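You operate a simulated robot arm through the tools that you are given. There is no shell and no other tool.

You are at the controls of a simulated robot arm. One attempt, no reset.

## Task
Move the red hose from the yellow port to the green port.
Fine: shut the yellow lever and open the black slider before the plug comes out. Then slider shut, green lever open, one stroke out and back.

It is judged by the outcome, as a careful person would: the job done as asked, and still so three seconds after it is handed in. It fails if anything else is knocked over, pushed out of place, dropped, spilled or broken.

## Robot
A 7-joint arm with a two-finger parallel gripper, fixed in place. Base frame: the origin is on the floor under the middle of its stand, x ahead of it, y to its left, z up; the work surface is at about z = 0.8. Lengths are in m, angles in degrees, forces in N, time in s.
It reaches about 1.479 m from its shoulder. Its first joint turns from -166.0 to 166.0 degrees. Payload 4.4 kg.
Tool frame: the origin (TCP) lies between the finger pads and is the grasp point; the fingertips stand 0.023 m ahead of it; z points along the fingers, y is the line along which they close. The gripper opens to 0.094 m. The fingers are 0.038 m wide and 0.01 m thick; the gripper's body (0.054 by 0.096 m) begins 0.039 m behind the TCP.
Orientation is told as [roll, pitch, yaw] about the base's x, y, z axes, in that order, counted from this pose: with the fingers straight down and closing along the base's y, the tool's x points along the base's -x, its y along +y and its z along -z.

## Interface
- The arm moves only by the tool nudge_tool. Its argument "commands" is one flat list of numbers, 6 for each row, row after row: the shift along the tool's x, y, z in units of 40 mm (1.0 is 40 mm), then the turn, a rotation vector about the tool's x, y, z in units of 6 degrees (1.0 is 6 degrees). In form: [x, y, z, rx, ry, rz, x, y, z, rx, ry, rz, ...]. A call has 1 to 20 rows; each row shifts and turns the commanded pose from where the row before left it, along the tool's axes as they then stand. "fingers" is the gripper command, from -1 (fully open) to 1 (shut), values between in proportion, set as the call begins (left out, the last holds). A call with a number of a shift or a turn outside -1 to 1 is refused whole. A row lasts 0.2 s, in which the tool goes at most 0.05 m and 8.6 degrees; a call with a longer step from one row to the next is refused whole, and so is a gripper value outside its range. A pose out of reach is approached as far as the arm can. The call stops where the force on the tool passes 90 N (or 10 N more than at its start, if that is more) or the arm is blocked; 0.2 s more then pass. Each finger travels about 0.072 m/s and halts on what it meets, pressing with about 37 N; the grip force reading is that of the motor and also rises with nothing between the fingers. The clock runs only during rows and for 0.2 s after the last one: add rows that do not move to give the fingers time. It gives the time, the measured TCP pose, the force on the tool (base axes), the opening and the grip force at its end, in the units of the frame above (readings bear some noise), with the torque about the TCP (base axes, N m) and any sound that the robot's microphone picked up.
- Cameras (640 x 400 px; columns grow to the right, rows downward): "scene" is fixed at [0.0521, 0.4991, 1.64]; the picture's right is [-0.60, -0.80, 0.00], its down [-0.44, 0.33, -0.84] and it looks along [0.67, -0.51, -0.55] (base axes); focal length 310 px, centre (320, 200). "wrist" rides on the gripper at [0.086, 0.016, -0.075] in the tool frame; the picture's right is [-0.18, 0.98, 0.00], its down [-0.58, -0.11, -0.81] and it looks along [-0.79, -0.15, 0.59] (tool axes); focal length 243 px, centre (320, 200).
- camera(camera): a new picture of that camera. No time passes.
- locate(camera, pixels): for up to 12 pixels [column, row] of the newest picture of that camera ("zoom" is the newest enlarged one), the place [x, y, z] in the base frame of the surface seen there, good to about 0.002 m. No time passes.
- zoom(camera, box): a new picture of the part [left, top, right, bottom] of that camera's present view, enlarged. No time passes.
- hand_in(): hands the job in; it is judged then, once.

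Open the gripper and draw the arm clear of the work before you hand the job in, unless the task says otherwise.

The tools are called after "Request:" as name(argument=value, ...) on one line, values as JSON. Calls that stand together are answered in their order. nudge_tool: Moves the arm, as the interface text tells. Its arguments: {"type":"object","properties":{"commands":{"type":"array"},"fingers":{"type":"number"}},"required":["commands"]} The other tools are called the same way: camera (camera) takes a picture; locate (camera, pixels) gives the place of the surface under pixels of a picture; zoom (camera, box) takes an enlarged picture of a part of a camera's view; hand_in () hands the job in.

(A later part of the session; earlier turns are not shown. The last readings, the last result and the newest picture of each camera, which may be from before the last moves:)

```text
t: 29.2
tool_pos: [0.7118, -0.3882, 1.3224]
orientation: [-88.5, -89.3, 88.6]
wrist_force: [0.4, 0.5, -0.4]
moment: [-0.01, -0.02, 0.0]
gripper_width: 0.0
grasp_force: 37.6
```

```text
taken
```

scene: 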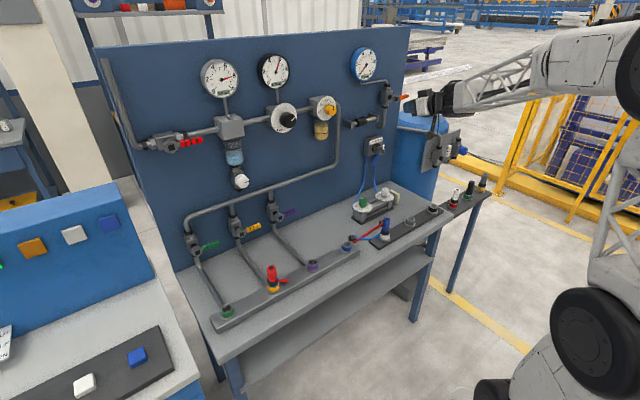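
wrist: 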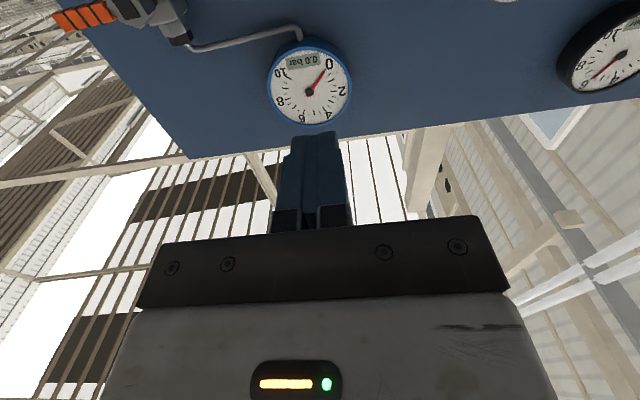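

Level now. I roll the tool about its own axis (+30° first) so the fingers will close vertically on the slider.

Request:
nudge_tool(commands=[0, 0, 0, 0, 0, 1, 0, 0, 0, 0, 0, 1, 0, 0, 0, 0, 0, 1, 0, 0, 0, 0, 0, 1, 0, 0, 0, 0, 0, 1])

Request:
nudge_tool(commands=[0, 0, 0, 0, 0, 1, 0, 0, 0, 0, 0, 1, 0, 0, 0, 0, 0, 1, 0, 0, 0, 0, 0, 1, 0, 0, 0, 0, 0, 1])

Request:
camera(camera="scene")

```text
t: 30.4
tool_pos: [0.7095, -0.3888, 1.3219]
orientation: [89.8, -60.6, -89.7]
wrist_force: [0.1, -0.3, 0.6]
moment: [-0.04, 0.02, -0.02]
gripper_width: 0.0002
grasp_force: 36.8
```

```text
t: 31.6
tool_pos: [0.7115, -0.3894, 1.3216]
orientation: [89.9, -30.6, -89.9]
wrist_force: [0.6, -0.8, -0.3]
moment: [0.01, 0.0, 0.02]
gripper_width: 0.0001
grasp_force: 37.0
```

```text
taken
```

scene: 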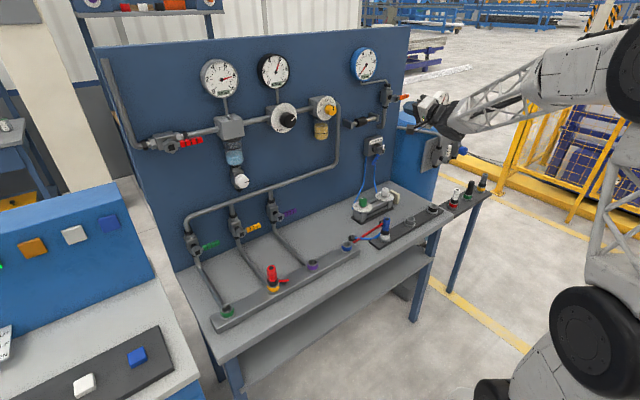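

The roll works (60° so far). I complete the last 30° and open the gripper partly, then look through the wrist camera.

Request:
nudge_tool(commands=[0, 0, 0, 0, 0, 1, 0, 0, 0, 0, 0, 1, 0, 0, 0, 0, 0, 1, 0, 0, 0, 0, 0, 1, 0, 0, 0, 0, 0, 1], fingers=-0.5)

Request:
camera(camera="scene")

Request:
camera(camera="wrist")

```text
t: 32.8
tool_pos: [0.7115, -0.3874, 1.3235]
orientation: [89.9, -0.6, -89.9]
wrist_force: [0.0, -0.4, -0.4]
moment: [0.0, 0.02, -0.01]
gripper_width: 0.0707
grasp_force: 0.0
```

```text
taken
```

scene: 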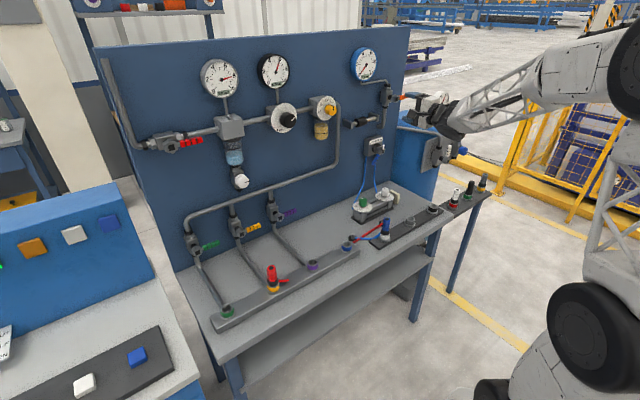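

```text
taken
```

wrist: 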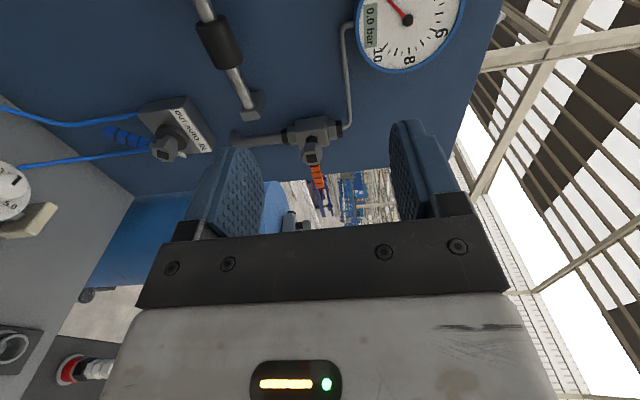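

Tool is rolled with closing axis vertical; slider at wrist (220,40). I lower to z≈1.200 and align y≈-0.396.

Request:
nudge_tool(commands=[-0.1, -0.77, 0, 0, 0, 0, -0.1, -0.77, 0, 0, 0, 0, 0, -0.77, 0, 0, 0, 0, 0, -0.77, 0, 0, 0, 0, 0, 0, 0, 0, 0, 0])

Request:
camera(camera="wrist")

Request:
camera(camera="scene")

```text
t: 34.0
tool_pos: [0.712, -0.3988, 1.1994]
orientation: [90.0, -0.7, -89.8]
wrist_force: [-0.8, -0.6, -0.8]
moment: [0.01, 0.01, 0.0]
gripper_width: 0.0705
grasp_force: 0.1
```

```text
taken
```

wrist: 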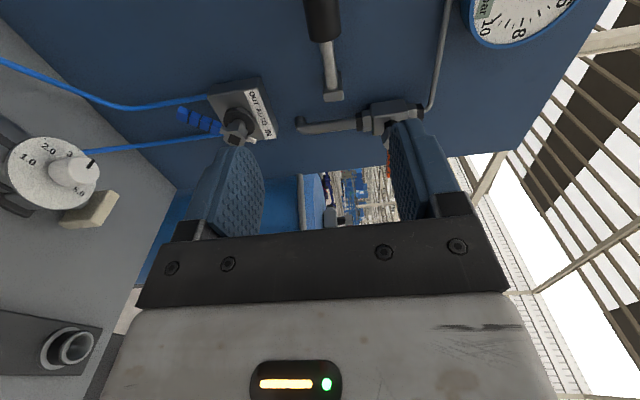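

```text
taken
```

scene: 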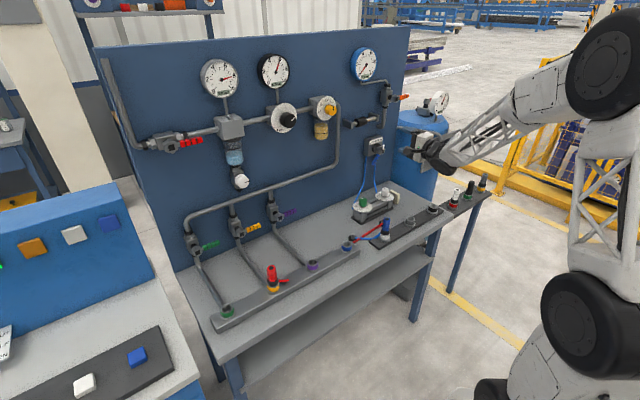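

Slider appears at wrist (322,18), between the fingers. I check its location from the wrist camera and advance to x≈0.86.

Request:
locate(camera="wrist", pixels=[[322, 5], [323, 25], [335, 22], [312, 22], [328, 60], [333, 95], [240, 135], [205, 120]])

Request:
nudge_tool(commands=[0, 0, 0.92, 0, 0, 0, 0, 0, 0.92, 0, 0, 0, 0, 0, 0.92, 0, 0, 0, 0, 0, 0.92, 0, 0, 0])

Request:
camera(camera="wrist")

Request:
zoom(camera="scene", box=[320, 80, 440, 170])

```text
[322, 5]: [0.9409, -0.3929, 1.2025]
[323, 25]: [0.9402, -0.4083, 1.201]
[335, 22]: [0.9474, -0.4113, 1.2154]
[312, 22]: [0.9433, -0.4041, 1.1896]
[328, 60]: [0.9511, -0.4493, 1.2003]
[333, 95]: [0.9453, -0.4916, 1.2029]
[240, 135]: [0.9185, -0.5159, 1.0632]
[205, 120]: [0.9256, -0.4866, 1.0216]
```

```text
t: 35.0
tool_pos: [0.8594, -0.3979, 1.1993]
orientation: [90.0, -0.8, -89.8]
wrist_force: [-0.1, 0.5, 1.4]
moment: [-0.02, 0.04, -0.01]
gripper_width: 0.0706
grasp_force: 0.1
```

```text
taken
```

wrist: 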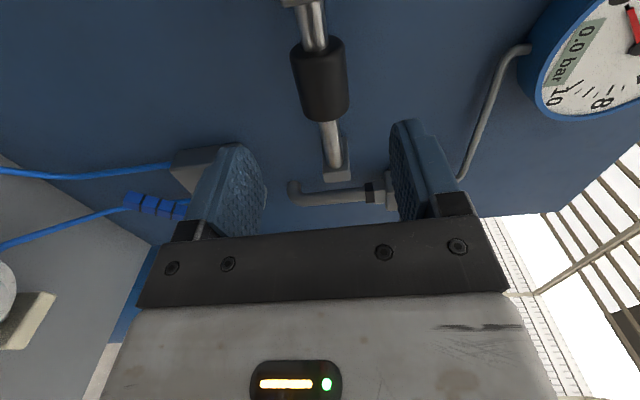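

```text
4.44 times, centred on (380, 125) of scene
```

zoom: 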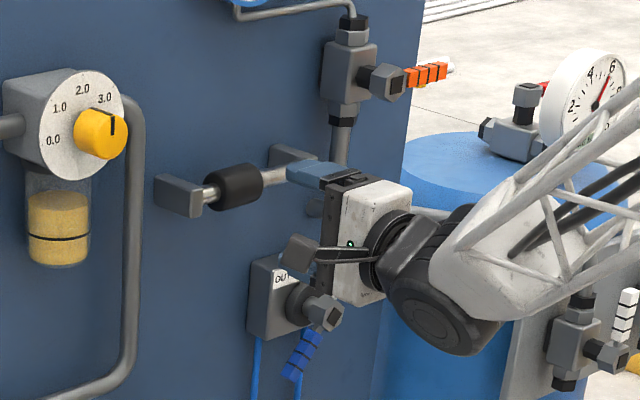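

The slider is now at wrist (320,80) between the open fingers. I measure its ends and edges from this closer view before advancing.

Request:
locate(camera="wrist", pixels=[[315, 50], [318, 60], [325, 105], [326, 114], [296, 80], [345, 78], [320, 80], [312, 20], [331, 140], [338, 175], [302, 4], [330, 160]])

```text
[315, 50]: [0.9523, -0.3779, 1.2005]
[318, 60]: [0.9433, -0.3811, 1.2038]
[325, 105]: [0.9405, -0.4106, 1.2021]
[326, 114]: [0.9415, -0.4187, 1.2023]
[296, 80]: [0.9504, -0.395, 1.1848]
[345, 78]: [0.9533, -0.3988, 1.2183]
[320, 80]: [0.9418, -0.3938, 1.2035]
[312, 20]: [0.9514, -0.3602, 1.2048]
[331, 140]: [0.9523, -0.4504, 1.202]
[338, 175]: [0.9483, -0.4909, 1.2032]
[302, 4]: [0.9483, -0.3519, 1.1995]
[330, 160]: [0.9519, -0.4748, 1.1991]
```

Slider spans y -0.378…-0.420, centre z≈1.202, axis x≈0.96. I advance to x≈0.948 with the fingers above and below it.

Request:
nudge_tool(commands=[0, 0.05, 0.737, 0, 0, 0, 0, 0, 0.737, 0, 0, 0, 0, 0, 0.737, 0, 0, 0])

Request:
camera(camera="wrist")

Request:
zoom(camera="scene", box=[320, 80, 440, 170])

```text
t: 35.8
tool_pos: [0.9473, -0.398, 1.2013]
orientation: [90.0, -0.6, -89.9]
wrist_force: [0.5, 0.6, 0.0]
moment: [0.02, 0.04, -0.06]
gripper_width: 0.0702
grasp_force: 0.0
```

```text
taken
```

wrist: 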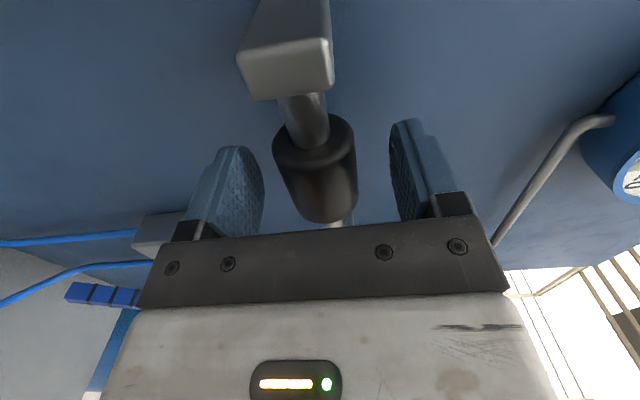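

```text
4.44 times, centred on (380, 125) of scene
```

zoom: 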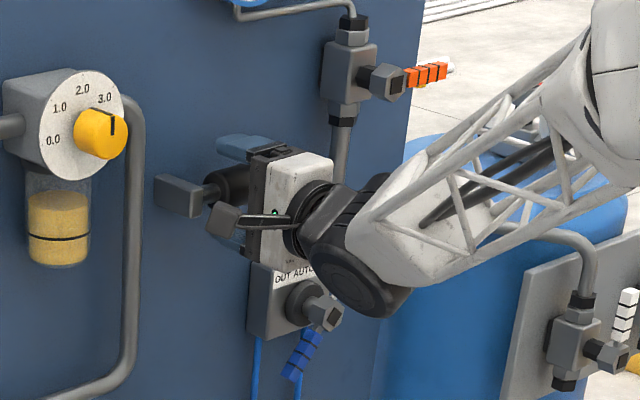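

The slider body lies between the fingers (wrist (315,170)). I close on it.

Request:
nudge_tool(commands=[0, 0, 0, 0, 0, 0, 0, 0, 0, 0, 0, 0, 0, 0, 0, 0, 0, 0], fingers=1)

Request:
camera(camera="wrist")

```text
t: 36.6
tool_pos: [0.9489, -0.3985, 1.2008]
orientation: [89.8, -0.7, -90.0]
wrist_force: [10.1, -0.9, -3.9]
moment: [1.94, 0.07, -0.12]
gripper_width: 0.0378
grasp_force: 44.8
```

```text
taken
```

wrist: 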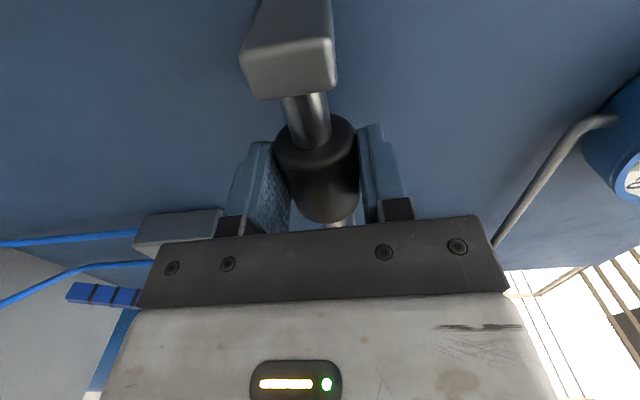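

Gripped (0.0378 m wide). I slide it towards -y in small steps.

Request:
nudge_tool(commands=[-0.2, 0, 0, 0, 0, 0, -0.2, 0, 0, 0, 0, 0, -0.2, 0, 0, 0, 0, 0])

Request:
camera(camera="wrist")

```text
t: 37.4
tool_pos: [0.9481, -0.4219, 1.2003]
orientation: [89.9, -0.6, -89.8]
wrist_force: [35.7, 1.1, -15.8]
moment: [1.79, 0.07, -0.09]
gripper_width: 0.0383
grasp_force: 45.1
```

```text
taken
```

wrist: 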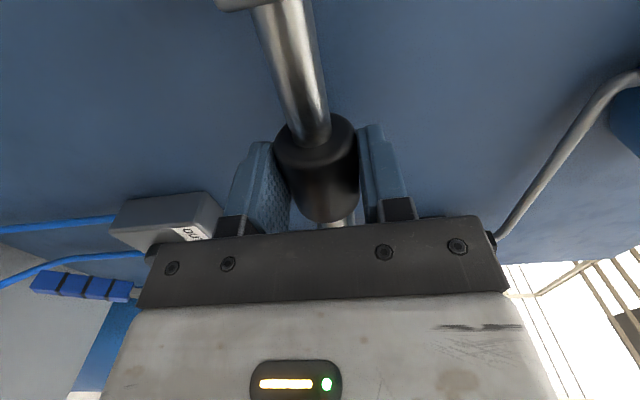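

The slider moved 24 mm with the gripper; some sideways load (36 N in x) has built up. I ease 1 mm forward and continue towards -y.

Request:
nudge_tool(commands=[-0.1, -0.02, 0.03, 0, 0, 0, -0.15, 0, 0, 0, 0, 0])

Request:
camera(camera="wrist")

```text
t: 38.0
tool_pos: [0.948, -0.4326, 1.1998]
orientation: [89.9, -0.8, -90.0]
wrist_force: [6.3, 0.0, -15.1]
moment: [1.72, 0.15, -0.12]
gripper_width: 0.0379
grasp_force: 45.1
```

```text
taken
```

wrist: 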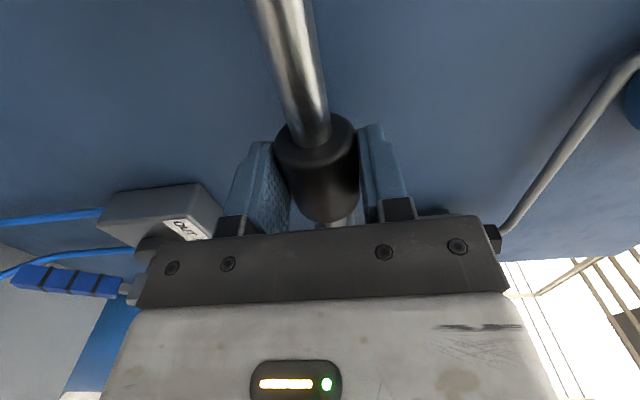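

No end stop yet (Fy≈0) at y=-0.433. I continue in 4 mm steps until it meets its stop.

Request:
nudge_tool(commands=[-0.1, 0, 0, 0, 0, 0, -0.1, 0, 0, 0, 0, 0])

Request:
camera(camera="wrist")

```text
t: 38.6
tool_pos: [0.9507, -0.4391, 1.1994]
orientation: [89.7, -0.7, -89.8]
wrist_force: [1.0, 37.0, -21.5]
moment: [1.89, 0.21, 0.45]
gripper_width: 0.0384
grasp_force: 45.2
```

```text
taken
```

wrist: 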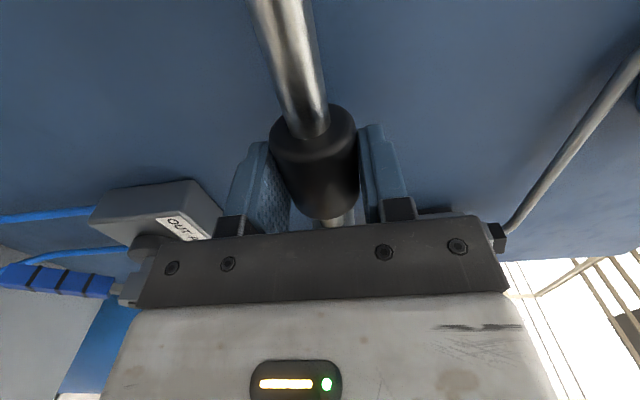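

The stop is met (Fy 37 N) after ~38 mm of travel: the slider is at its -y end. I release and back out.

Request:
nudge_tool(commands=[0.03, 0, 0, 0, 0, 0, 0, 0, 0, 0, 0, 0, 0, 0, 0, 0, 0, 0], fingers=-0.5)

Request:
nudge_tool(commands=[0, 0, -0.8, 0, 0, 0, 0, 0, -0.9, 0, 0, 0, 0, 0, -0.9, 0, 0, 0])

Request:
camera(camera="wrist")

Request:
zoom(camera="scene", box=[190, 40, 430, 170])

```text
t: 39.4
tool_pos: [0.9494, -0.4403, 1.2021]
orientation: [89.8, -0.6, -89.9]
wrist_force: [0.5, -0.8, 0.0]
moment: [-0.01, 0.02, -0.05]
gripper_width: 0.0706
grasp_force: 0.1
```

```text
t: 40.2
tool_pos: [0.8449, -0.4354, 1.2012]
orientation: [89.9, -0.7, -89.9]
wrist_force: [0.2, -0.1, -1.0]
moment: [-0.01, 0.0, -0.02]
gripper_width: 0.0707
grasp_force: 0.1
```

```text
taken
```

wrist: 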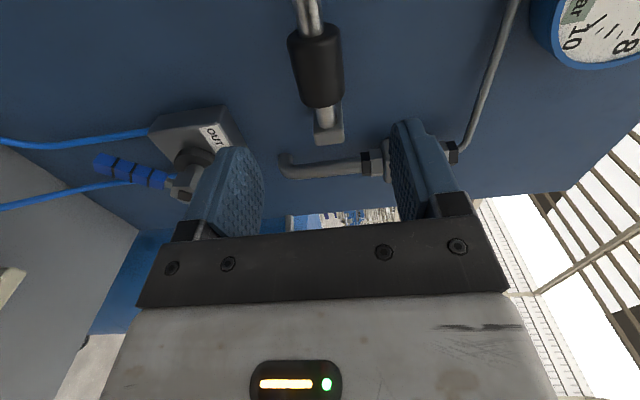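

```text
2.67 times, centred on (310, 105) of scene
```

zoom: 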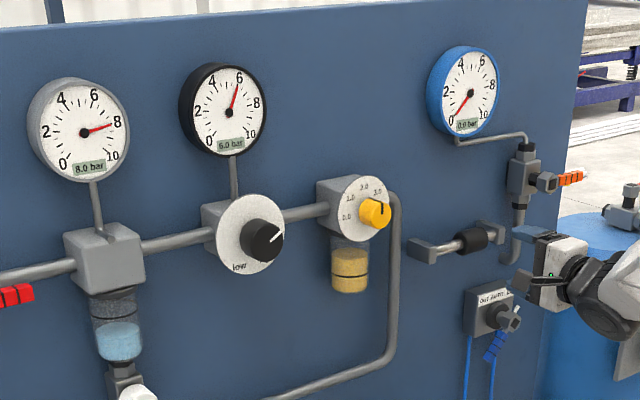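

Slider now sits at the other side of its rod. I verify its new position and check the cylinder and plug views.

Request:
locate(camera="zoom", pixels=[[472, 240], [457, 246], [485, 238], [430, 250], [495, 232]])

Request:
zoom(camera="scene", box=[335, 165, 425, 250])

```text
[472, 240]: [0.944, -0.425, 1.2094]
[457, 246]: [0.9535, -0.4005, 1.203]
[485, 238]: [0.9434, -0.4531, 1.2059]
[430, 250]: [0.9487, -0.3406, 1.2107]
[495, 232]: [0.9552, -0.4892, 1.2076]
```

```text
4.71 times, centred on (380, 208) of scene
```

zoom: 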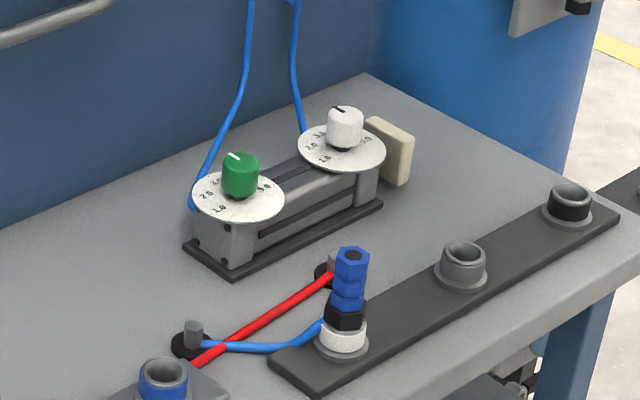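

Slider centre is now y≈-0.437 at its open end, nothing else changed. I back off up to about [0.70, -0.435, 1.325] and unroll the tool by 90°.

Request:
nudge_tool(commands=[0, 0.78, -0.9, 0, 0, 0, 0, 0.78, -0.9, 0, 0, 0, 0, 0.78, -0.9, 0, 0, 0, 0, 0.78, -0.9, 0, 0, 0, 0, 0, 0, 0, 0, -1, 0, 0, 0, 0, 0, -1, 0, 0, 0, 0, 0, -1, 0, 0, 0, 0, 0, -1, 0, 0, 0, 0, 0, -1, 0, 0, 0, 0, 0, -1, 0, 0, 0, 0, 0, -1, 0, 0, 0, 0, 0, -1, 0, 0, 0, 0, 0, -1, 0, 0, 0, 0, 0, -1])

Request:
nudge_tool(commands=[0, 0, 0, 0, 0, -1, 0, 0, 0, 0, 0, -1, 0, 0, 0, 0, 0, -1, 0, 0, 0, 0, 0, -1, 0, 0, 0, 0, 0, -1])

Request:
camera(camera="scene")

```text
t: 43.2
tool_pos: [0.7009, -0.4369, 1.3271]
orientation: [89.7, -60.8, -89.8]
wrist_force: [-0.3, -1.1, 0.6]
moment: [0.03, 0.04, 0.0]
gripper_width: 0.0704
grasp_force: 0.1
```

```text
t: 44.4
tool_pos: [0.7004, -0.438, 1.3269]
orientation: [-84.4, -89.2, 84.6]
wrist_force: [-0.8, -0.3, 0.1]
moment: [0.0, -0.03, 0.01]
gripper_width: 0.0704
grasp_force: 0.1
```

```text
taken
```

scene: 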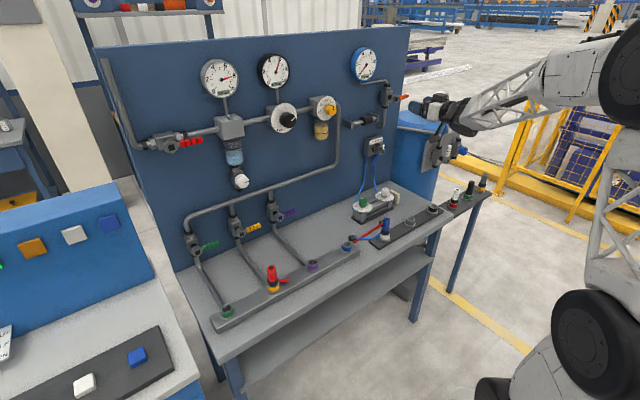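

Unrolled. Now I tilt the fingers downwards, in two steps to watch for reach trouble.

Request:
nudge_tool(commands=[0, 0, 0, 0, 1, 0, 0, 0, 0, 0, 1, 0, 0, 0, 0, 0, 1, 0, 0, 0, 0, 0, 1, 0, 0, 0, 0, 0, 1, 0, 0, 0, 0, 0, 1, 0, 0, 0, 0, 0, 1, 0])

Request:
nudge_tool(commands=[0, 0, 0, 0, 1, 0, 0, 0, 0, 0, 1, 0, 0, 0, 0, 0, 1, 0, 0, 0, 0, 0, 1, 0])

```text
t: 46.0
tool_pos: [0.6986, -0.4379, 1.3264]
orientation: [-1.1, -47.7, 0.9]
wrist_force: [-0.5, 0.1, 0.6]
moment: [-0.01, -0.01, -0.03]
gripper_width: 0.0704
grasp_force: 0.2
```

```text
t: 47.0
tool_pos: [0.7014, -0.4389, 1.3215]
orientation: [-0.3, -23.7, 0.3]
wrist_force: [0.0, 0.0, -3.0]
moment: [0.04, -0.11, -0.03]
gripper_width: 0.0707
grasp_force: 0.0
```

Reach is fine. I finish the tilt to straight down, then move across to y≈0.197 at x≈0.70, z≈1.32.

Request:
nudge_tool(commands=[0, 0, 0, 0, 1, 0, 0, 0, 0, 0, 1, 0, 0, 0, 0, 0, 1, 0, 0, 0, 0, 0, 0.95, 0])

Request:
nudge_tool(commands=[0, 1, 0, 0, 0, 0, 0, 1, 0, 0, 0, 0, 0, 1, 0, 0, 0, 0, 0, 1, 0, 0, 0, 0, 0, 1, 0, 0, 0, 0, 0, 1, 0, 0, 0, 0, 0, 1, 0, 0, 0, 0, 0, 1, 0, 0, 0, 0])

Request:
nudge_tool(commands=[0, 1, 0, 0, 0, 0, 0, 1, 0, 0, 0, 0, 0, 1, 0, 0, 0, 0, 0, 1, 0, 0, 0, 0, 0, 1, 0, 0, 0, 0, 0, 1, 0, 0, 0, 0, 0, 1, 0, 0, 0, 0, 0, 0.9, 0, 0, 0, 0])

Request:
camera(camera="scene")

Request:
camera(camera="wrist")

```text
t: 48.0
tool_pos: [0.6908, -0.4479, 1.3181]
orientation: [4.5, -18.5, 0.3]
wrist_force: [0.0, 0.1, -0.4]
moment: [0.01, -0.01, 0.02]
gripper_width: 0.0702
grasp_force: 0.0
out of reach, approached as far as the arm can: row 1, 2, 3, 4
```

```text
t: 49.8
tool_pos: [0.6683, -0.2275, 1.3195]
orientation: [7.0, -19.7, 0.2]
wrist_force: [0.6, 0.2, -0.2]
moment: [-0.01, 0.0, -0.05]
gripper_width: 0.0705
grasp_force: 0.1
out of reach, approached as far as the arm can: row 2, 3, 4, 5, 6, 7, 8
```

```text
t: 51.6
tool_pos: [0.6626, -0.1755, 1.3196]
orientation: [7.7, -20.2, 0.0]
wrist_force: [-0.2, -0.4, -0.6]
moment: [0.01, 0.0, 0.01]
gripper_width: 0.0707
grasp_force: 0.1
out of reach, approached as far as the arm can: row 1, 2, 3, 4, 5, 6, 7, 8
```

```text
taken
```

scene: 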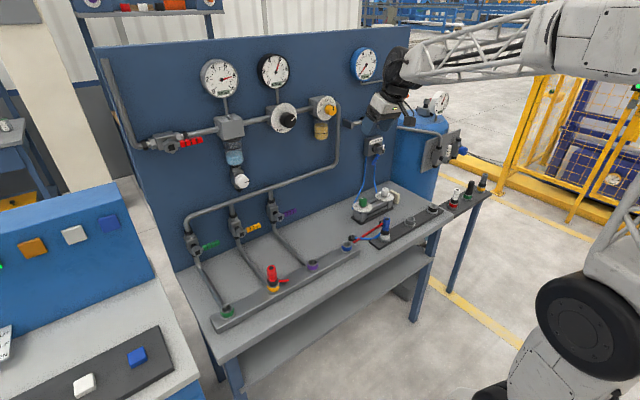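

```text
taken
```

wrist: 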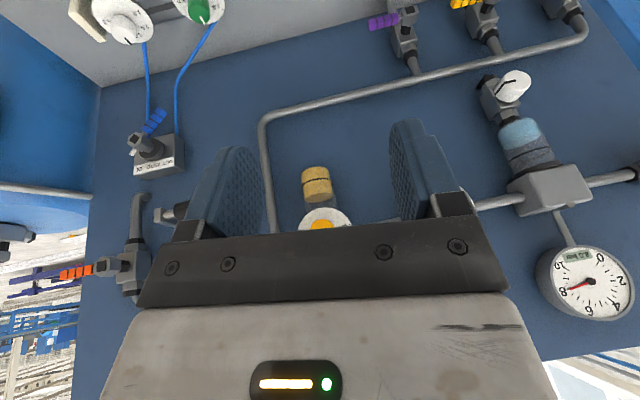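

At this height the wrist limit prevents pointing straight down (pitch stuck near -20). Lower down there should be more room, so I descend about 0.2 m here (nothing below until z≈0.91).

Request:
nudge_tool(commands=[0.345, -0.126, 0.93, 0, 0, 0, 0.345, -0.126, 0.93, 0, 0, 0, 0.345, -0.126, 0.93, 0, 0, 0, 0.345, -0.126, 0.93, 0, 0, 0])

Request:
nudge_tool(commands=[0, 0, 0, 0, 0.5, 0, 0, 0, 0, 0, 0.5, 0])

Request:
camera(camera="scene")

```text
t: 52.6
tool_pos: [0.6639, -0.1753, 1.1582]
orientation: [7.3, -19.9, 0.1]
wrist_force: [0.6, 0.1, 0.5]
moment: [0.0, 0.03, -0.02]
gripper_width: 0.0706
grasp_force: 0.1
```

```text
t: 53.2
tool_pos: [0.6629, -0.177, 1.159]
orientation: [7.1, -17.0, 0.5]
wrist_force: [0.3, 1.5, -0.1]
moment: [0.02, -0.05, -0.01]
gripper_width: 0.0704
grasp_force: 0.0
out of reach, approached as far as the arm can: row 2
```

```text
taken
```

scene: 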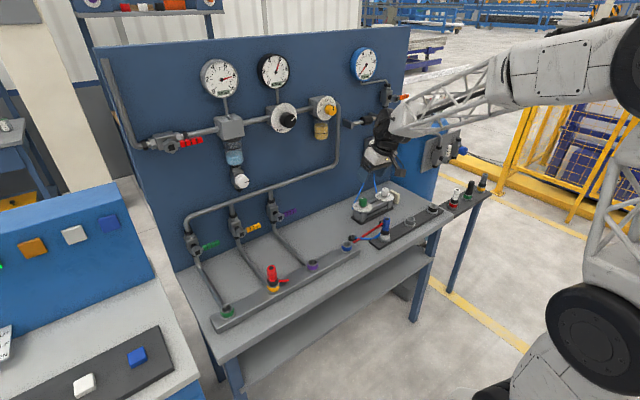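

Still limited near pitch -17, so probably a wrist rotation limit. For the plug I want the fingers to close along x anyway (hose tail leaves to -y), so I test a turn about the tool axis.

Request:
nudge_tool(commands=[0, 0, 0, 0, 0, -1, 0, 0, 0, 0, 0, -1, 0, 0, 0, 0, 0, -1])

```text
t: 54.0
tool_pos: [0.6635, -0.1768, 1.1589]
orientation: [1.3, -18.2, 19.5]
wrist_force: [-0.6, 0.2, 0.2]
moment: [-0.02, -0.01, 0.01]
gripper_width: 0.0704
grasp_force: 0.1
```

No limit in this direction (yaw now +19.5). I try tilting to straight down again from here.

Request:
nudge_tool(commands=[0, 0, 0, 0.1, 0.7, 0, 0, 0, 0, 0.1, 0.7, 0])

```text
t: 54.6
tool_pos: [0.6625, -0.1764, 1.1598]
orientation: [1.3, -18.3, 19.4]
wrist_force: [0.1, -0.1, 0.7]
moment: [-0.02, 0.01, -0.03]
gripper_width: 0.0705
grasp_force: 0.1
out of reach, approached as far as the arm can: row 1, 2
```

Still blocked. I locate points along the arm to understand its posture.

Request:
camera(camera="scene")

Request:
locate(camera="scene", pixels=[[575, 60], [520, 85], [480, 95], [410, 125], [383, 155], [625, 60], [590, 330], [600, 240], [378, 160], [565, 390], [510, 80], [390, 125]])

Request:
zoom(camera="scene", box=[340, 0, 640, 200])

```text
taken
```

scene: 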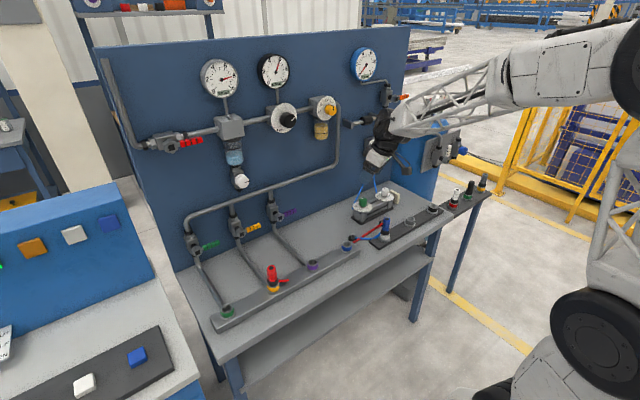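

```text
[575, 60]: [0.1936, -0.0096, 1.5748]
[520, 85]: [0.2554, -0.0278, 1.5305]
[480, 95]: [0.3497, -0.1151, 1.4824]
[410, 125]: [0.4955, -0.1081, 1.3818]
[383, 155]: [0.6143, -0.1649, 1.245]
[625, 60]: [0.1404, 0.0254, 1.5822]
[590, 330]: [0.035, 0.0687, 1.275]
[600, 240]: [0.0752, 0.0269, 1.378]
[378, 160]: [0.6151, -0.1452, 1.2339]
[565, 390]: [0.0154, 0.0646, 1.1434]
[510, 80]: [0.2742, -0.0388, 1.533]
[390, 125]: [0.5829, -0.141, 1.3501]
```

```text
2.00 times, centred on (490, 100) of scene
```

zoom: 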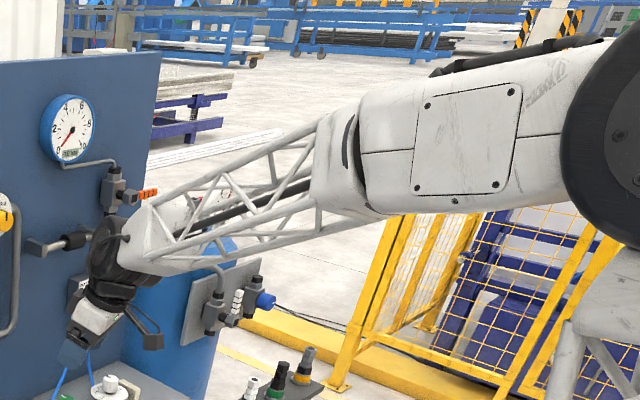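

The forearm runs from about (0.15,0,1.58) to (0.57,-0.14,1.36) and the tool is 12° left of the arm's plane; a forearm-roll limit explains the block. I reverse: level the tool again here, then move to y≈0 where the tool lies in the arm's plane, and only then tilt down.

Request:
nudge_tool(commands=[0, 0, 0, 0, 0, 1, 0, 0, 0, 0, 0, 1, 0, 0, 0, 0, 0, 1, 0, 0, 0, 0, -1, 0, 0, 0, 0, 0, -1, 0, 0, 0, 0, 0, -1, 0, 0, 0, 0, 0, -1, 0, 0, 0, 0, 0, -1, 0, 0, 0, 0, 0, -1, 0])

Request:
camera(camera="scene")

```text
t: 56.6
tool_pos: [0.6626, -0.1754, 1.158]
orientation: [11.2, -52.6, -6.3]
wrist_force: [0.0, 0.0, -0.2]
moment: [0.04, 0.02, 0.01]
gripper_width: 0.0707
grasp_force: 0.1
```

```text
taken
```

scene: 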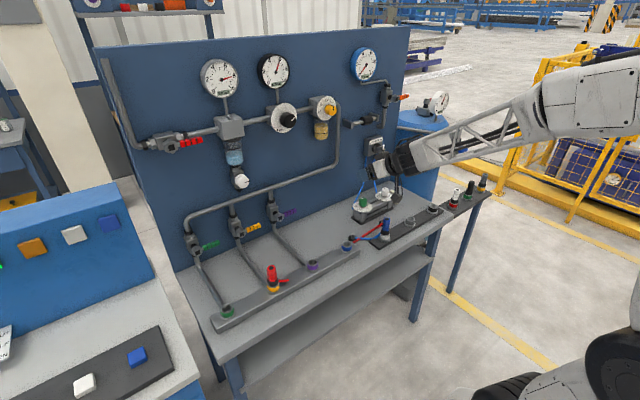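

Tilting up works. I continue to about level.

Request:
nudge_tool(commands=[0, 0, 0, 0, -1, 0, 0, 0, 0, 0, -1, 0, 0, 0, 0, 0, -1, 0, 0, 0, 0, 0, -1, 0, 0, 0, 0, 0, -1, 0, 0, 0, 0, 0, -0.5, 0])

Request:
camera(camera="scene")

```text
t: 58.0
tool_pos: [0.6622, -0.1753, 1.1581]
orientation: [60.5, -82.2, -57.7]
wrist_force: [0.3, 0.7, 0.6]
moment: [0.02, -0.04, -0.01]
gripper_width: 0.0707
grasp_force: 0.1
```

```text
taken
```

scene: 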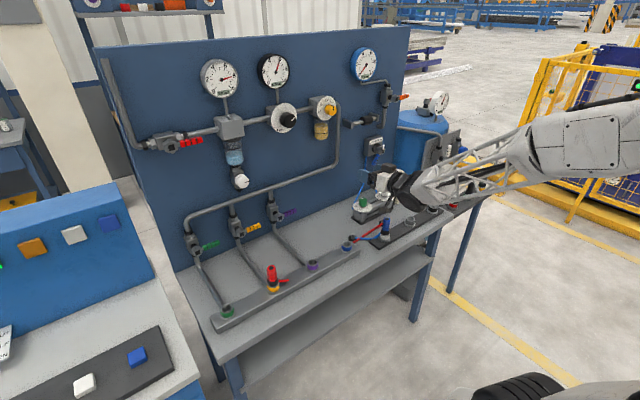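

Tool axis is now about (0.996, 0.05, -0.07), nearly level, with a ~7° roll. I correct the roll/yaw and move to y≈0, z≈1.25.

Request:
nudge_tool(commands=[0, 0, 0, 0.25, 0, -0.57, 0, 0, 0, 0.25, 0, -0.57, -0.45, 0.88, 0, 0, 0, 0, -0.45, 0.88, 0, 0, 0, 0, -0.45, 0.88, 0, 0, 0, 0, -0.45, 0.88, 0, 0, 0, 0, -0.45, 0.88, 0, 0, 0, 0])

Request:
camera(camera="scene")

```text
t: 59.6
tool_pos: [0.6681, 0.0034, 1.2479]
orientation: [-3.5, -85.9, 3.8]
wrist_force: [0.1, -0.7, 0.2]
moment: [-0.01, -0.01, 0.0]
gripper_width: 0.0705
grasp_force: 0.1
```

```text
taken
```

scene: 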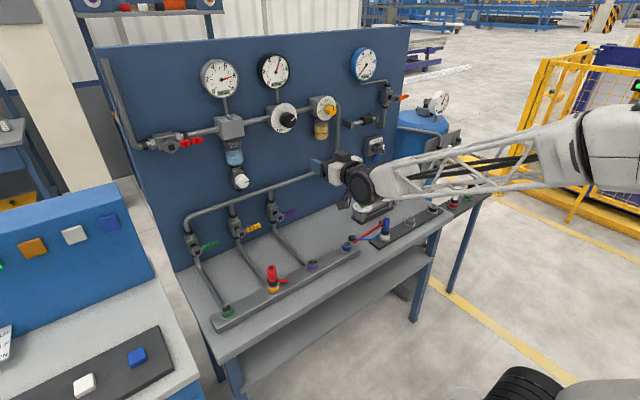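

At [0.668, 0.003, 1.248], pitch -86. I locate the forearm to find its direction before tilting.

Request:
locate(camera="scene", pixels=[[370, 180], [385, 180], [410, 162], [430, 195], [525, 135], [540, 185], [620, 150], [600, 115], [580, 150], [345, 170]])

Request:
zoom(camera="scene", box=[320, 80, 640, 280])

```text
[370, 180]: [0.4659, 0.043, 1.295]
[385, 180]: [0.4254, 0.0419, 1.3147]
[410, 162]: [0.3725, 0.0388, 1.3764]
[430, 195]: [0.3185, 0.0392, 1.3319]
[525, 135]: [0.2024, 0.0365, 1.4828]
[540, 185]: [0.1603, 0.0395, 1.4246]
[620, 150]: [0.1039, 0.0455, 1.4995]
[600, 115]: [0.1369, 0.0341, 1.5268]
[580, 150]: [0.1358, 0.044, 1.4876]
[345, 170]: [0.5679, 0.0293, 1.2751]
```

```text
2.00 times, centred on (480, 180) of scene
```

zoom: 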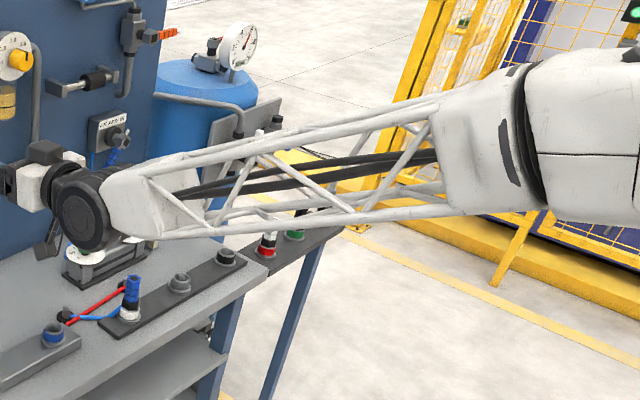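

The forearm's side stays at y≈0.04 along its length, so it points straight ahead (sloping down 30°), in plane with the tool. I tilt down in plane now.

Request:
nudge_tool(commands=[0, 0, 0, 0, 1, 0, 0, 0, 0, 0, 1, 0, 0, 0, 0, 0, 1, 0, 0, 0, 0, 0, 1, 0, 0, 0, 0, 0, 1, 0, 0, 0, 0, 0, 1, 0, 0, 0, 0, 0, 1, 0, 0, 0, 0, 0, 1, 0])

Request:
nudge_tool(commands=[0, 0, 0, 0, 1, 0, 0, 0, 0, 0, 1, 0, 0, 0, 0, 0, 1, 0, 0, 0, 0, 0, 1, 0, 0, 0, 0, 0, 1, 0, 0, 0, 0, 0, 1, 0])

Request:
camera(camera="scene")

```text
t: 61.4
tool_pos: [0.6694, -0.0003, 1.2466]
orientation: [-0.4, -37.8, 0.3]
wrist_force: [-0.9, -0.8, 0.1]
moment: [-0.01, -0.04, -0.02]
gripper_width: 0.0706
grasp_force: 0.1
```

```text
t: 62.8
tool_pos: [0.6693, 0.0005, 1.2479]
orientation: [-0.2, -2.0, 0.1]
wrist_force: [0.8, -0.3, -0.3]
moment: [0.01, 0.0, -0.02]
gripper_width: 0.0704
grasp_force: 0.0
```

```text
taken
```

scene: 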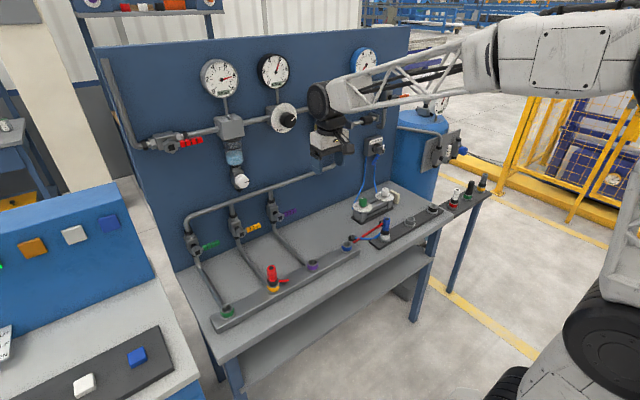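

Now straight down at [0.669, 0, 1.248] with no reach trouble. I study the plug closely before approaching.

Request:
zoom(camera="scene", box=[258, 260, 290, 296])

Request:
locate(camera="zoom", pixels=[[265, 85], [265, 125], [265, 170], [270, 205], [270, 240], [262, 270], [262, 310], [330, 265], [215, 85], [315, 90], [400, 265], [262, 100]])

```text
11.11 times, centred on (274, 278) of scene
```

zoom: 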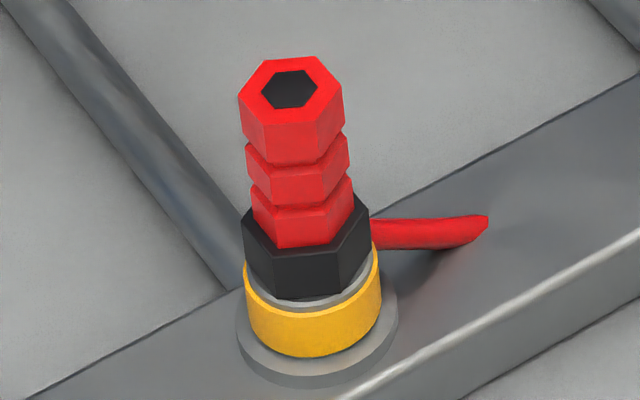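

```text
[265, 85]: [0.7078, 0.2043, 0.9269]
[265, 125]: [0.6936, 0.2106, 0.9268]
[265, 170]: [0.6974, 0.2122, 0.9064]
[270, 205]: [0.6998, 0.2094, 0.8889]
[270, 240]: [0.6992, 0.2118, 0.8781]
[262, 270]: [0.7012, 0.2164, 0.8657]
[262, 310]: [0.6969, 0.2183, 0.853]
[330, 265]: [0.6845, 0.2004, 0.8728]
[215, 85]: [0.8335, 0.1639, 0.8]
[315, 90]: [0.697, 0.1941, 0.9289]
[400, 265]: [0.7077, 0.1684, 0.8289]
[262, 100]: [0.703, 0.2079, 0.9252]
```

The hex flats face ±y, so closing along y (present yaw) suits it, with the hose tail lower at z≈0.865. I refine the plug's top centre.

Request:
locate(camera="zoom", pixels=[[244, 95], [270, 64], [316, 61], [338, 97], [316, 118], [256, 118], [291, 88], [430, 232], [480, 222], [380, 232]])

Request:
nudge_tool(commands=[0, 1, 0, 0, 0.3, 0, 0, 1, 0, 0, 0, 0, 0, 1, 0, 0, 0, 0, 0, 1, 0, 0, 0, 0])

```text
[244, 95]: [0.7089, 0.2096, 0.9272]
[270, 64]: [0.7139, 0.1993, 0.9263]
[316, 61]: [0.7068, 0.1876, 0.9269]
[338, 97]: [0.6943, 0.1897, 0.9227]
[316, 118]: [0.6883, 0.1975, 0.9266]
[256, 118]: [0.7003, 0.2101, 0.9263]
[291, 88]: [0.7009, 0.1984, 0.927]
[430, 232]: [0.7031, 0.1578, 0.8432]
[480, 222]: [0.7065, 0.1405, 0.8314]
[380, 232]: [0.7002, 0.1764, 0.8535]
```

```text
t: 63.8
tool_pos: [0.6698, 0.163, 1.2465]
orientation: [-0.2, -0.1, 0.2]
wrist_force: [-0.3, 0.0, -0.7]
moment: [-0.02, -0.02, -0.01]
gripper_width: 0.0706
grasp_force: 0.1
```

Plug centre is (0.701, 0.199), flats ±11 mm in y. I move above it to z≈1.10.

Request:
nudge_tool(commands=[-0.195, 0.225, 0.91, 0, 0, 0, -0.195, 0.225, 0.91, 0, 0, 0, -0.195, 0.225, 0.91, 0, 0, 0, -0.195, 0.225, 0.91, 0, 0, 0])

Request:
camera(camera="wrist")

Request:
camera(camera="scene")

```text
t: 64.8
tool_pos: [0.6983, 0.1976, 1.1025]
orientation: [-0.2, -0.1, 0.1]
wrist_force: [-0.7, 0.7, 0.6]
moment: [0.0, -0.03, 0.02]
gripper_width: 0.0708
grasp_force: 0.0
```

```text
taken
```

wrist: 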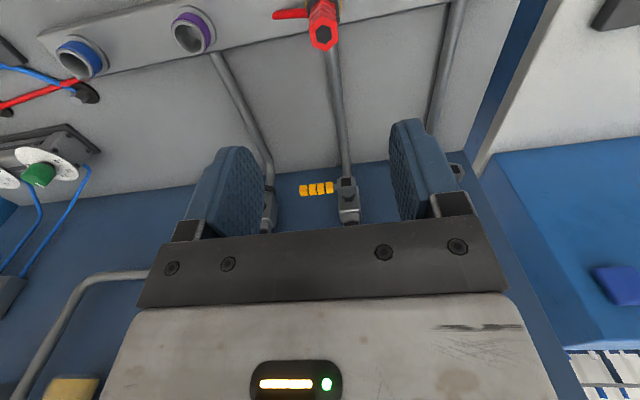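

```text
taken
```

scene: 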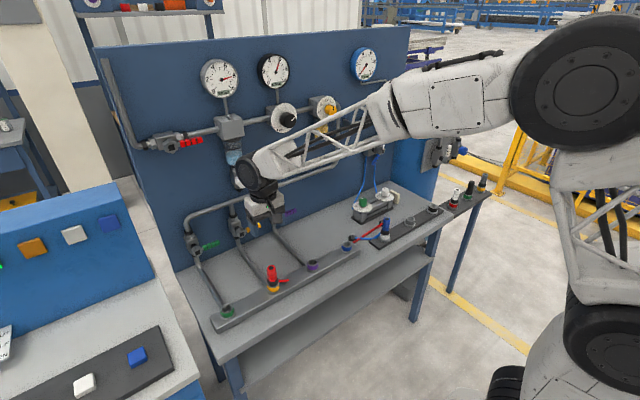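

Plug top at wrist (322,35). I descend to z≈1.0 with small alignment, then check.

Request:
nudge_tool(commands=[-0.07, 0.03, 0.85, 0, 0, 0, 0, 0, 0.85, 0, 0, 0, 0, 0, 0.85, 0, 0, 0])

Request:
camera(camera="wrist")

Request:
zoom(camera="scene", box=[210, 200, 350, 310])

```text
t: 65.6
tool_pos: [0.703, 0.1961, 0.9997]
orientation: [-0.2, -0.2, 0.1]
wrist_force: [-0.1, 0.5, 0.0]
moment: [0.0, 0.06, 0.0]
gripper_width: 0.0707
grasp_force: 0.1
```

```text
taken
```

wrist: 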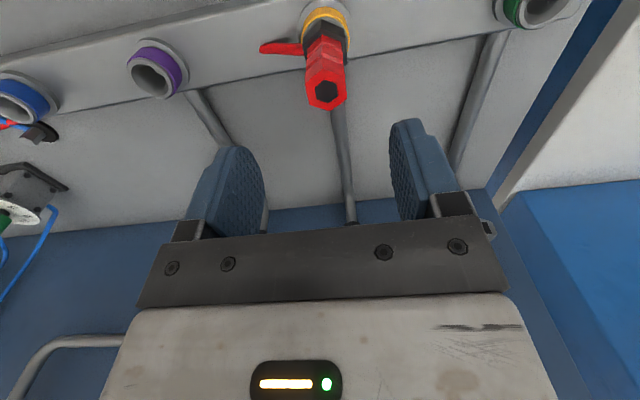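

```text
3.64 times, centred on (280, 255) of scene
```

zoom: 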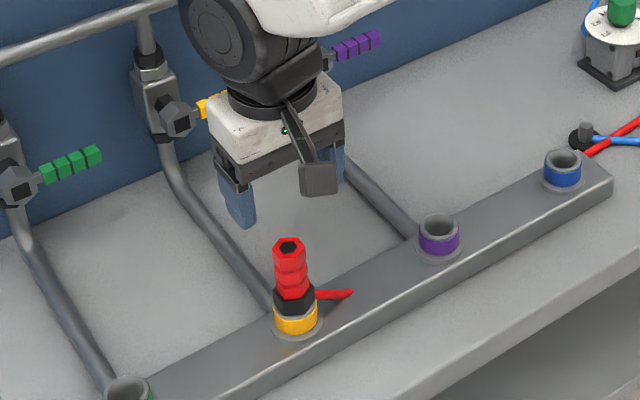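

I check the plug's top and the green port from the wrist view, then descend around the plug to z≈0.913.

Request:
locate(camera="wrist", pixels=[[326, 92], [311, 85], [345, 85], [326, 110], [155, 75], [545, 10], [520, 10], [325, 60]])

Request:
nudge_tool(commands=[0.04, 0.06, 0.72, 0, 0, 0, 0, 0, 0.72, 0, 0, 0, 0, 0, 0.72, 0, 0, 0])

Request:
camera(camera="wrist")

Request:
zoom(camera="scene", box=[210, 200, 350, 310])

```text
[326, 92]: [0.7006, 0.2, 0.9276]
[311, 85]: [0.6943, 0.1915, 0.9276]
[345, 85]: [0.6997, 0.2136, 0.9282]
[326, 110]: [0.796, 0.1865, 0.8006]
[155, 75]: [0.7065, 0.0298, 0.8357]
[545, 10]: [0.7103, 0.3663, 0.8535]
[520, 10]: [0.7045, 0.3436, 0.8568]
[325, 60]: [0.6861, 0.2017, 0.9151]
```

```text
t: 66.4
tool_pos: [0.703, 0.1992, 0.9114]
orientation: [-0.2, -0.2, 0.2]
wrist_force: [0.3, -0.6, 0.5]
moment: [-0.02, -0.02, 0.01]
gripper_width: 0.0705
grasp_force: 0.1
```

```text
taken
```

wrist: 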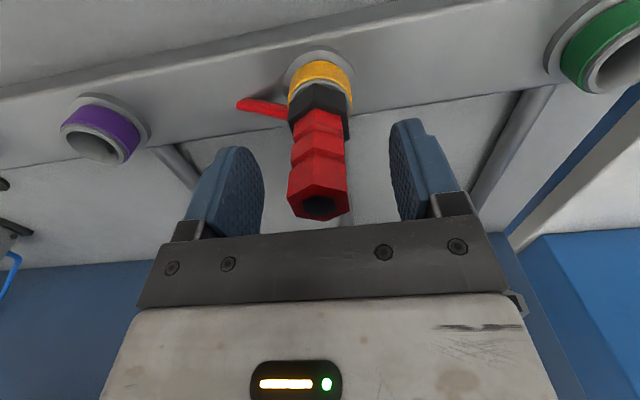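

```text
3.64 times, centred on (280, 255) of scene
```

zoom: 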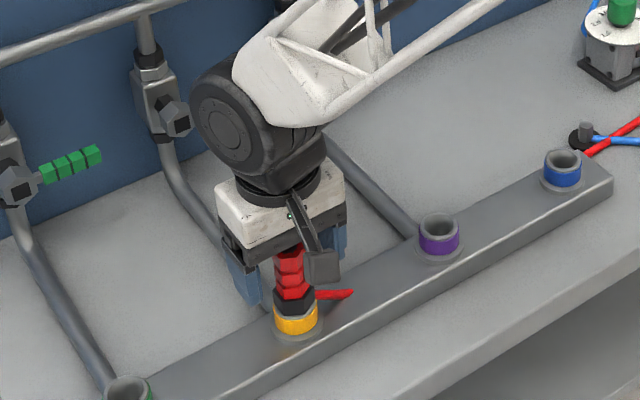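

The plug is centred between the fingers. Before gripping, I measure the green port's rim for the target.

Request:
zoom(camera="scene", box=[212, 296, 244, 324])

Request:
camera(camera="scene")

```text
14.29 times, centred on (228, 310) of scene
```

zoom: 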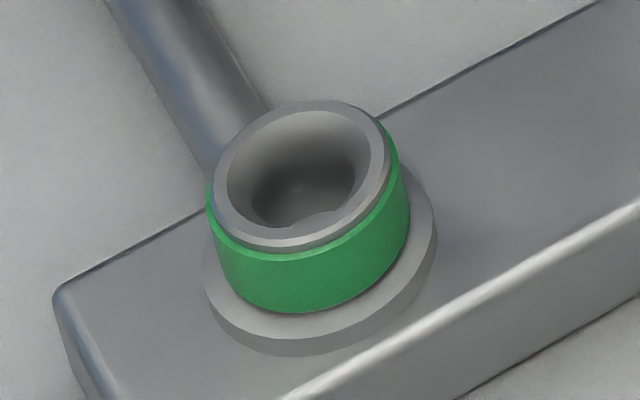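

```text
taken
```

scene: 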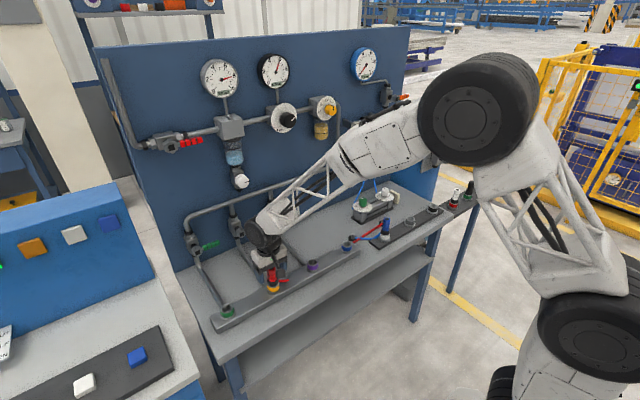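

I locate points on the green port's rim.

Request:
locate(camera="zoom", pixels=[[220, 190], [382, 160], [330, 104], [275, 241], [250, 133], [345, 222], [225, 215], [375, 195], [300, 185]])

```text
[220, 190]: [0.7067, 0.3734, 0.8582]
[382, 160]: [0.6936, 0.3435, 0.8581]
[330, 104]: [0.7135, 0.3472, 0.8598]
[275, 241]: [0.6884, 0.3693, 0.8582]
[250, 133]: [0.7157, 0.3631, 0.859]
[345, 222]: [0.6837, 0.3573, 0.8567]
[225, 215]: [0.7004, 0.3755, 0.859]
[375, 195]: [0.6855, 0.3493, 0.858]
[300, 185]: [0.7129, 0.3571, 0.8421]
```

Green port centre ≈ (0.700, 0.359), rim at z 0.858; the plug's present port is at (0.701, 0.199). I close the gripper on the plug.

Request:
nudge_tool(commands=[0, 0, 0, 0, 0, 0, 0, 0, 0, 0, 0, 0, 0, 0, 0, 0, 0, 0, 0, 0, 0, 0, 0, 0], fingers=1)

Request:
camera(camera="wrist")

```text
t: 67.4
tool_pos: [0.701, 0.1983, 0.9111]
orientation: [-0.2, -0.2, 0.2]
wrist_force: [-0.2, -0.1, 0.1]
moment: [0.1, -0.02, -0.03]
gripper_width: 0.0262
grasp_force: 36.7
```

```text
taken
```

wrist: 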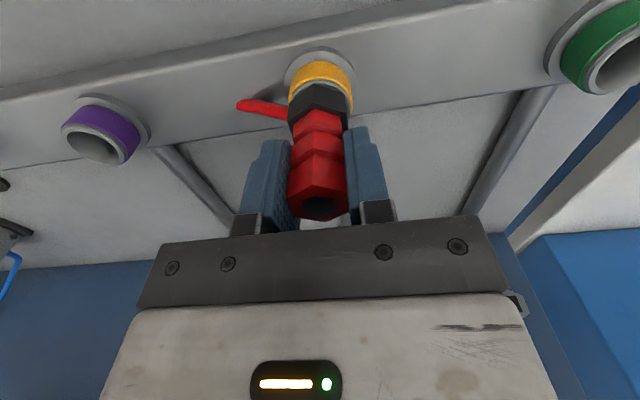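

Gripped at 0.0262 m. I pull straight up in small steps.

Request:
nudge_tool(commands=[0, 0, -0.1, 0, 0, 0, 0, 0, -0.1, 0, 0, 0, 0, 0, -0.15, 0, 0, 0])

Request:
camera(camera="wrist")

Request:
zoom(camera="scene", box=[210, 220, 350, 310])

```text
t: 68.2
tool_pos: [0.7031, 0.201, 0.927]
orientation: [-0.2, -0.2, 0.1]
wrist_force: [0.3, -0.1, -1.4]
moment: [-0.02, 0.0, 0.04]
gripper_width: 0.0258
grasp_force: 37.3
```

```text
taken
```

wrist: 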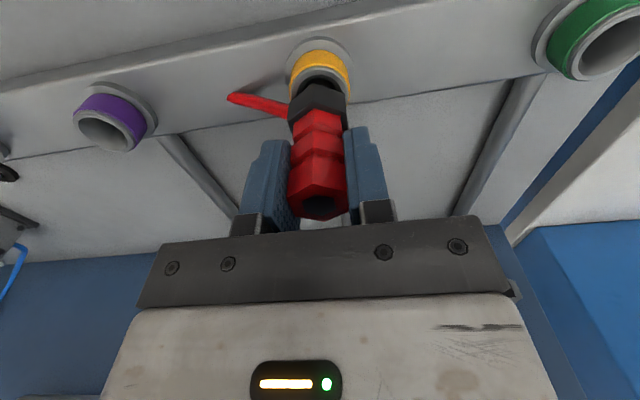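

```text
4.44 times, centred on (280, 265) of scene
```

zoom: 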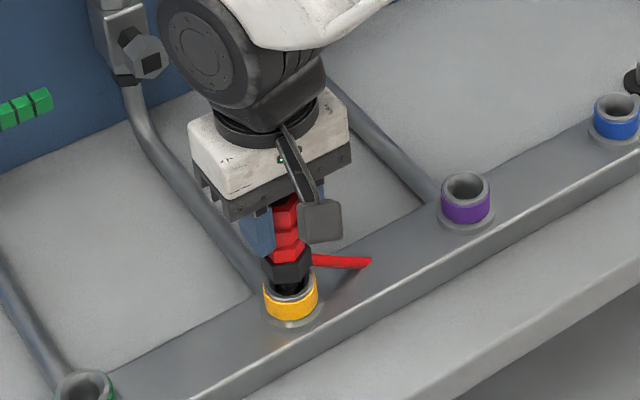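

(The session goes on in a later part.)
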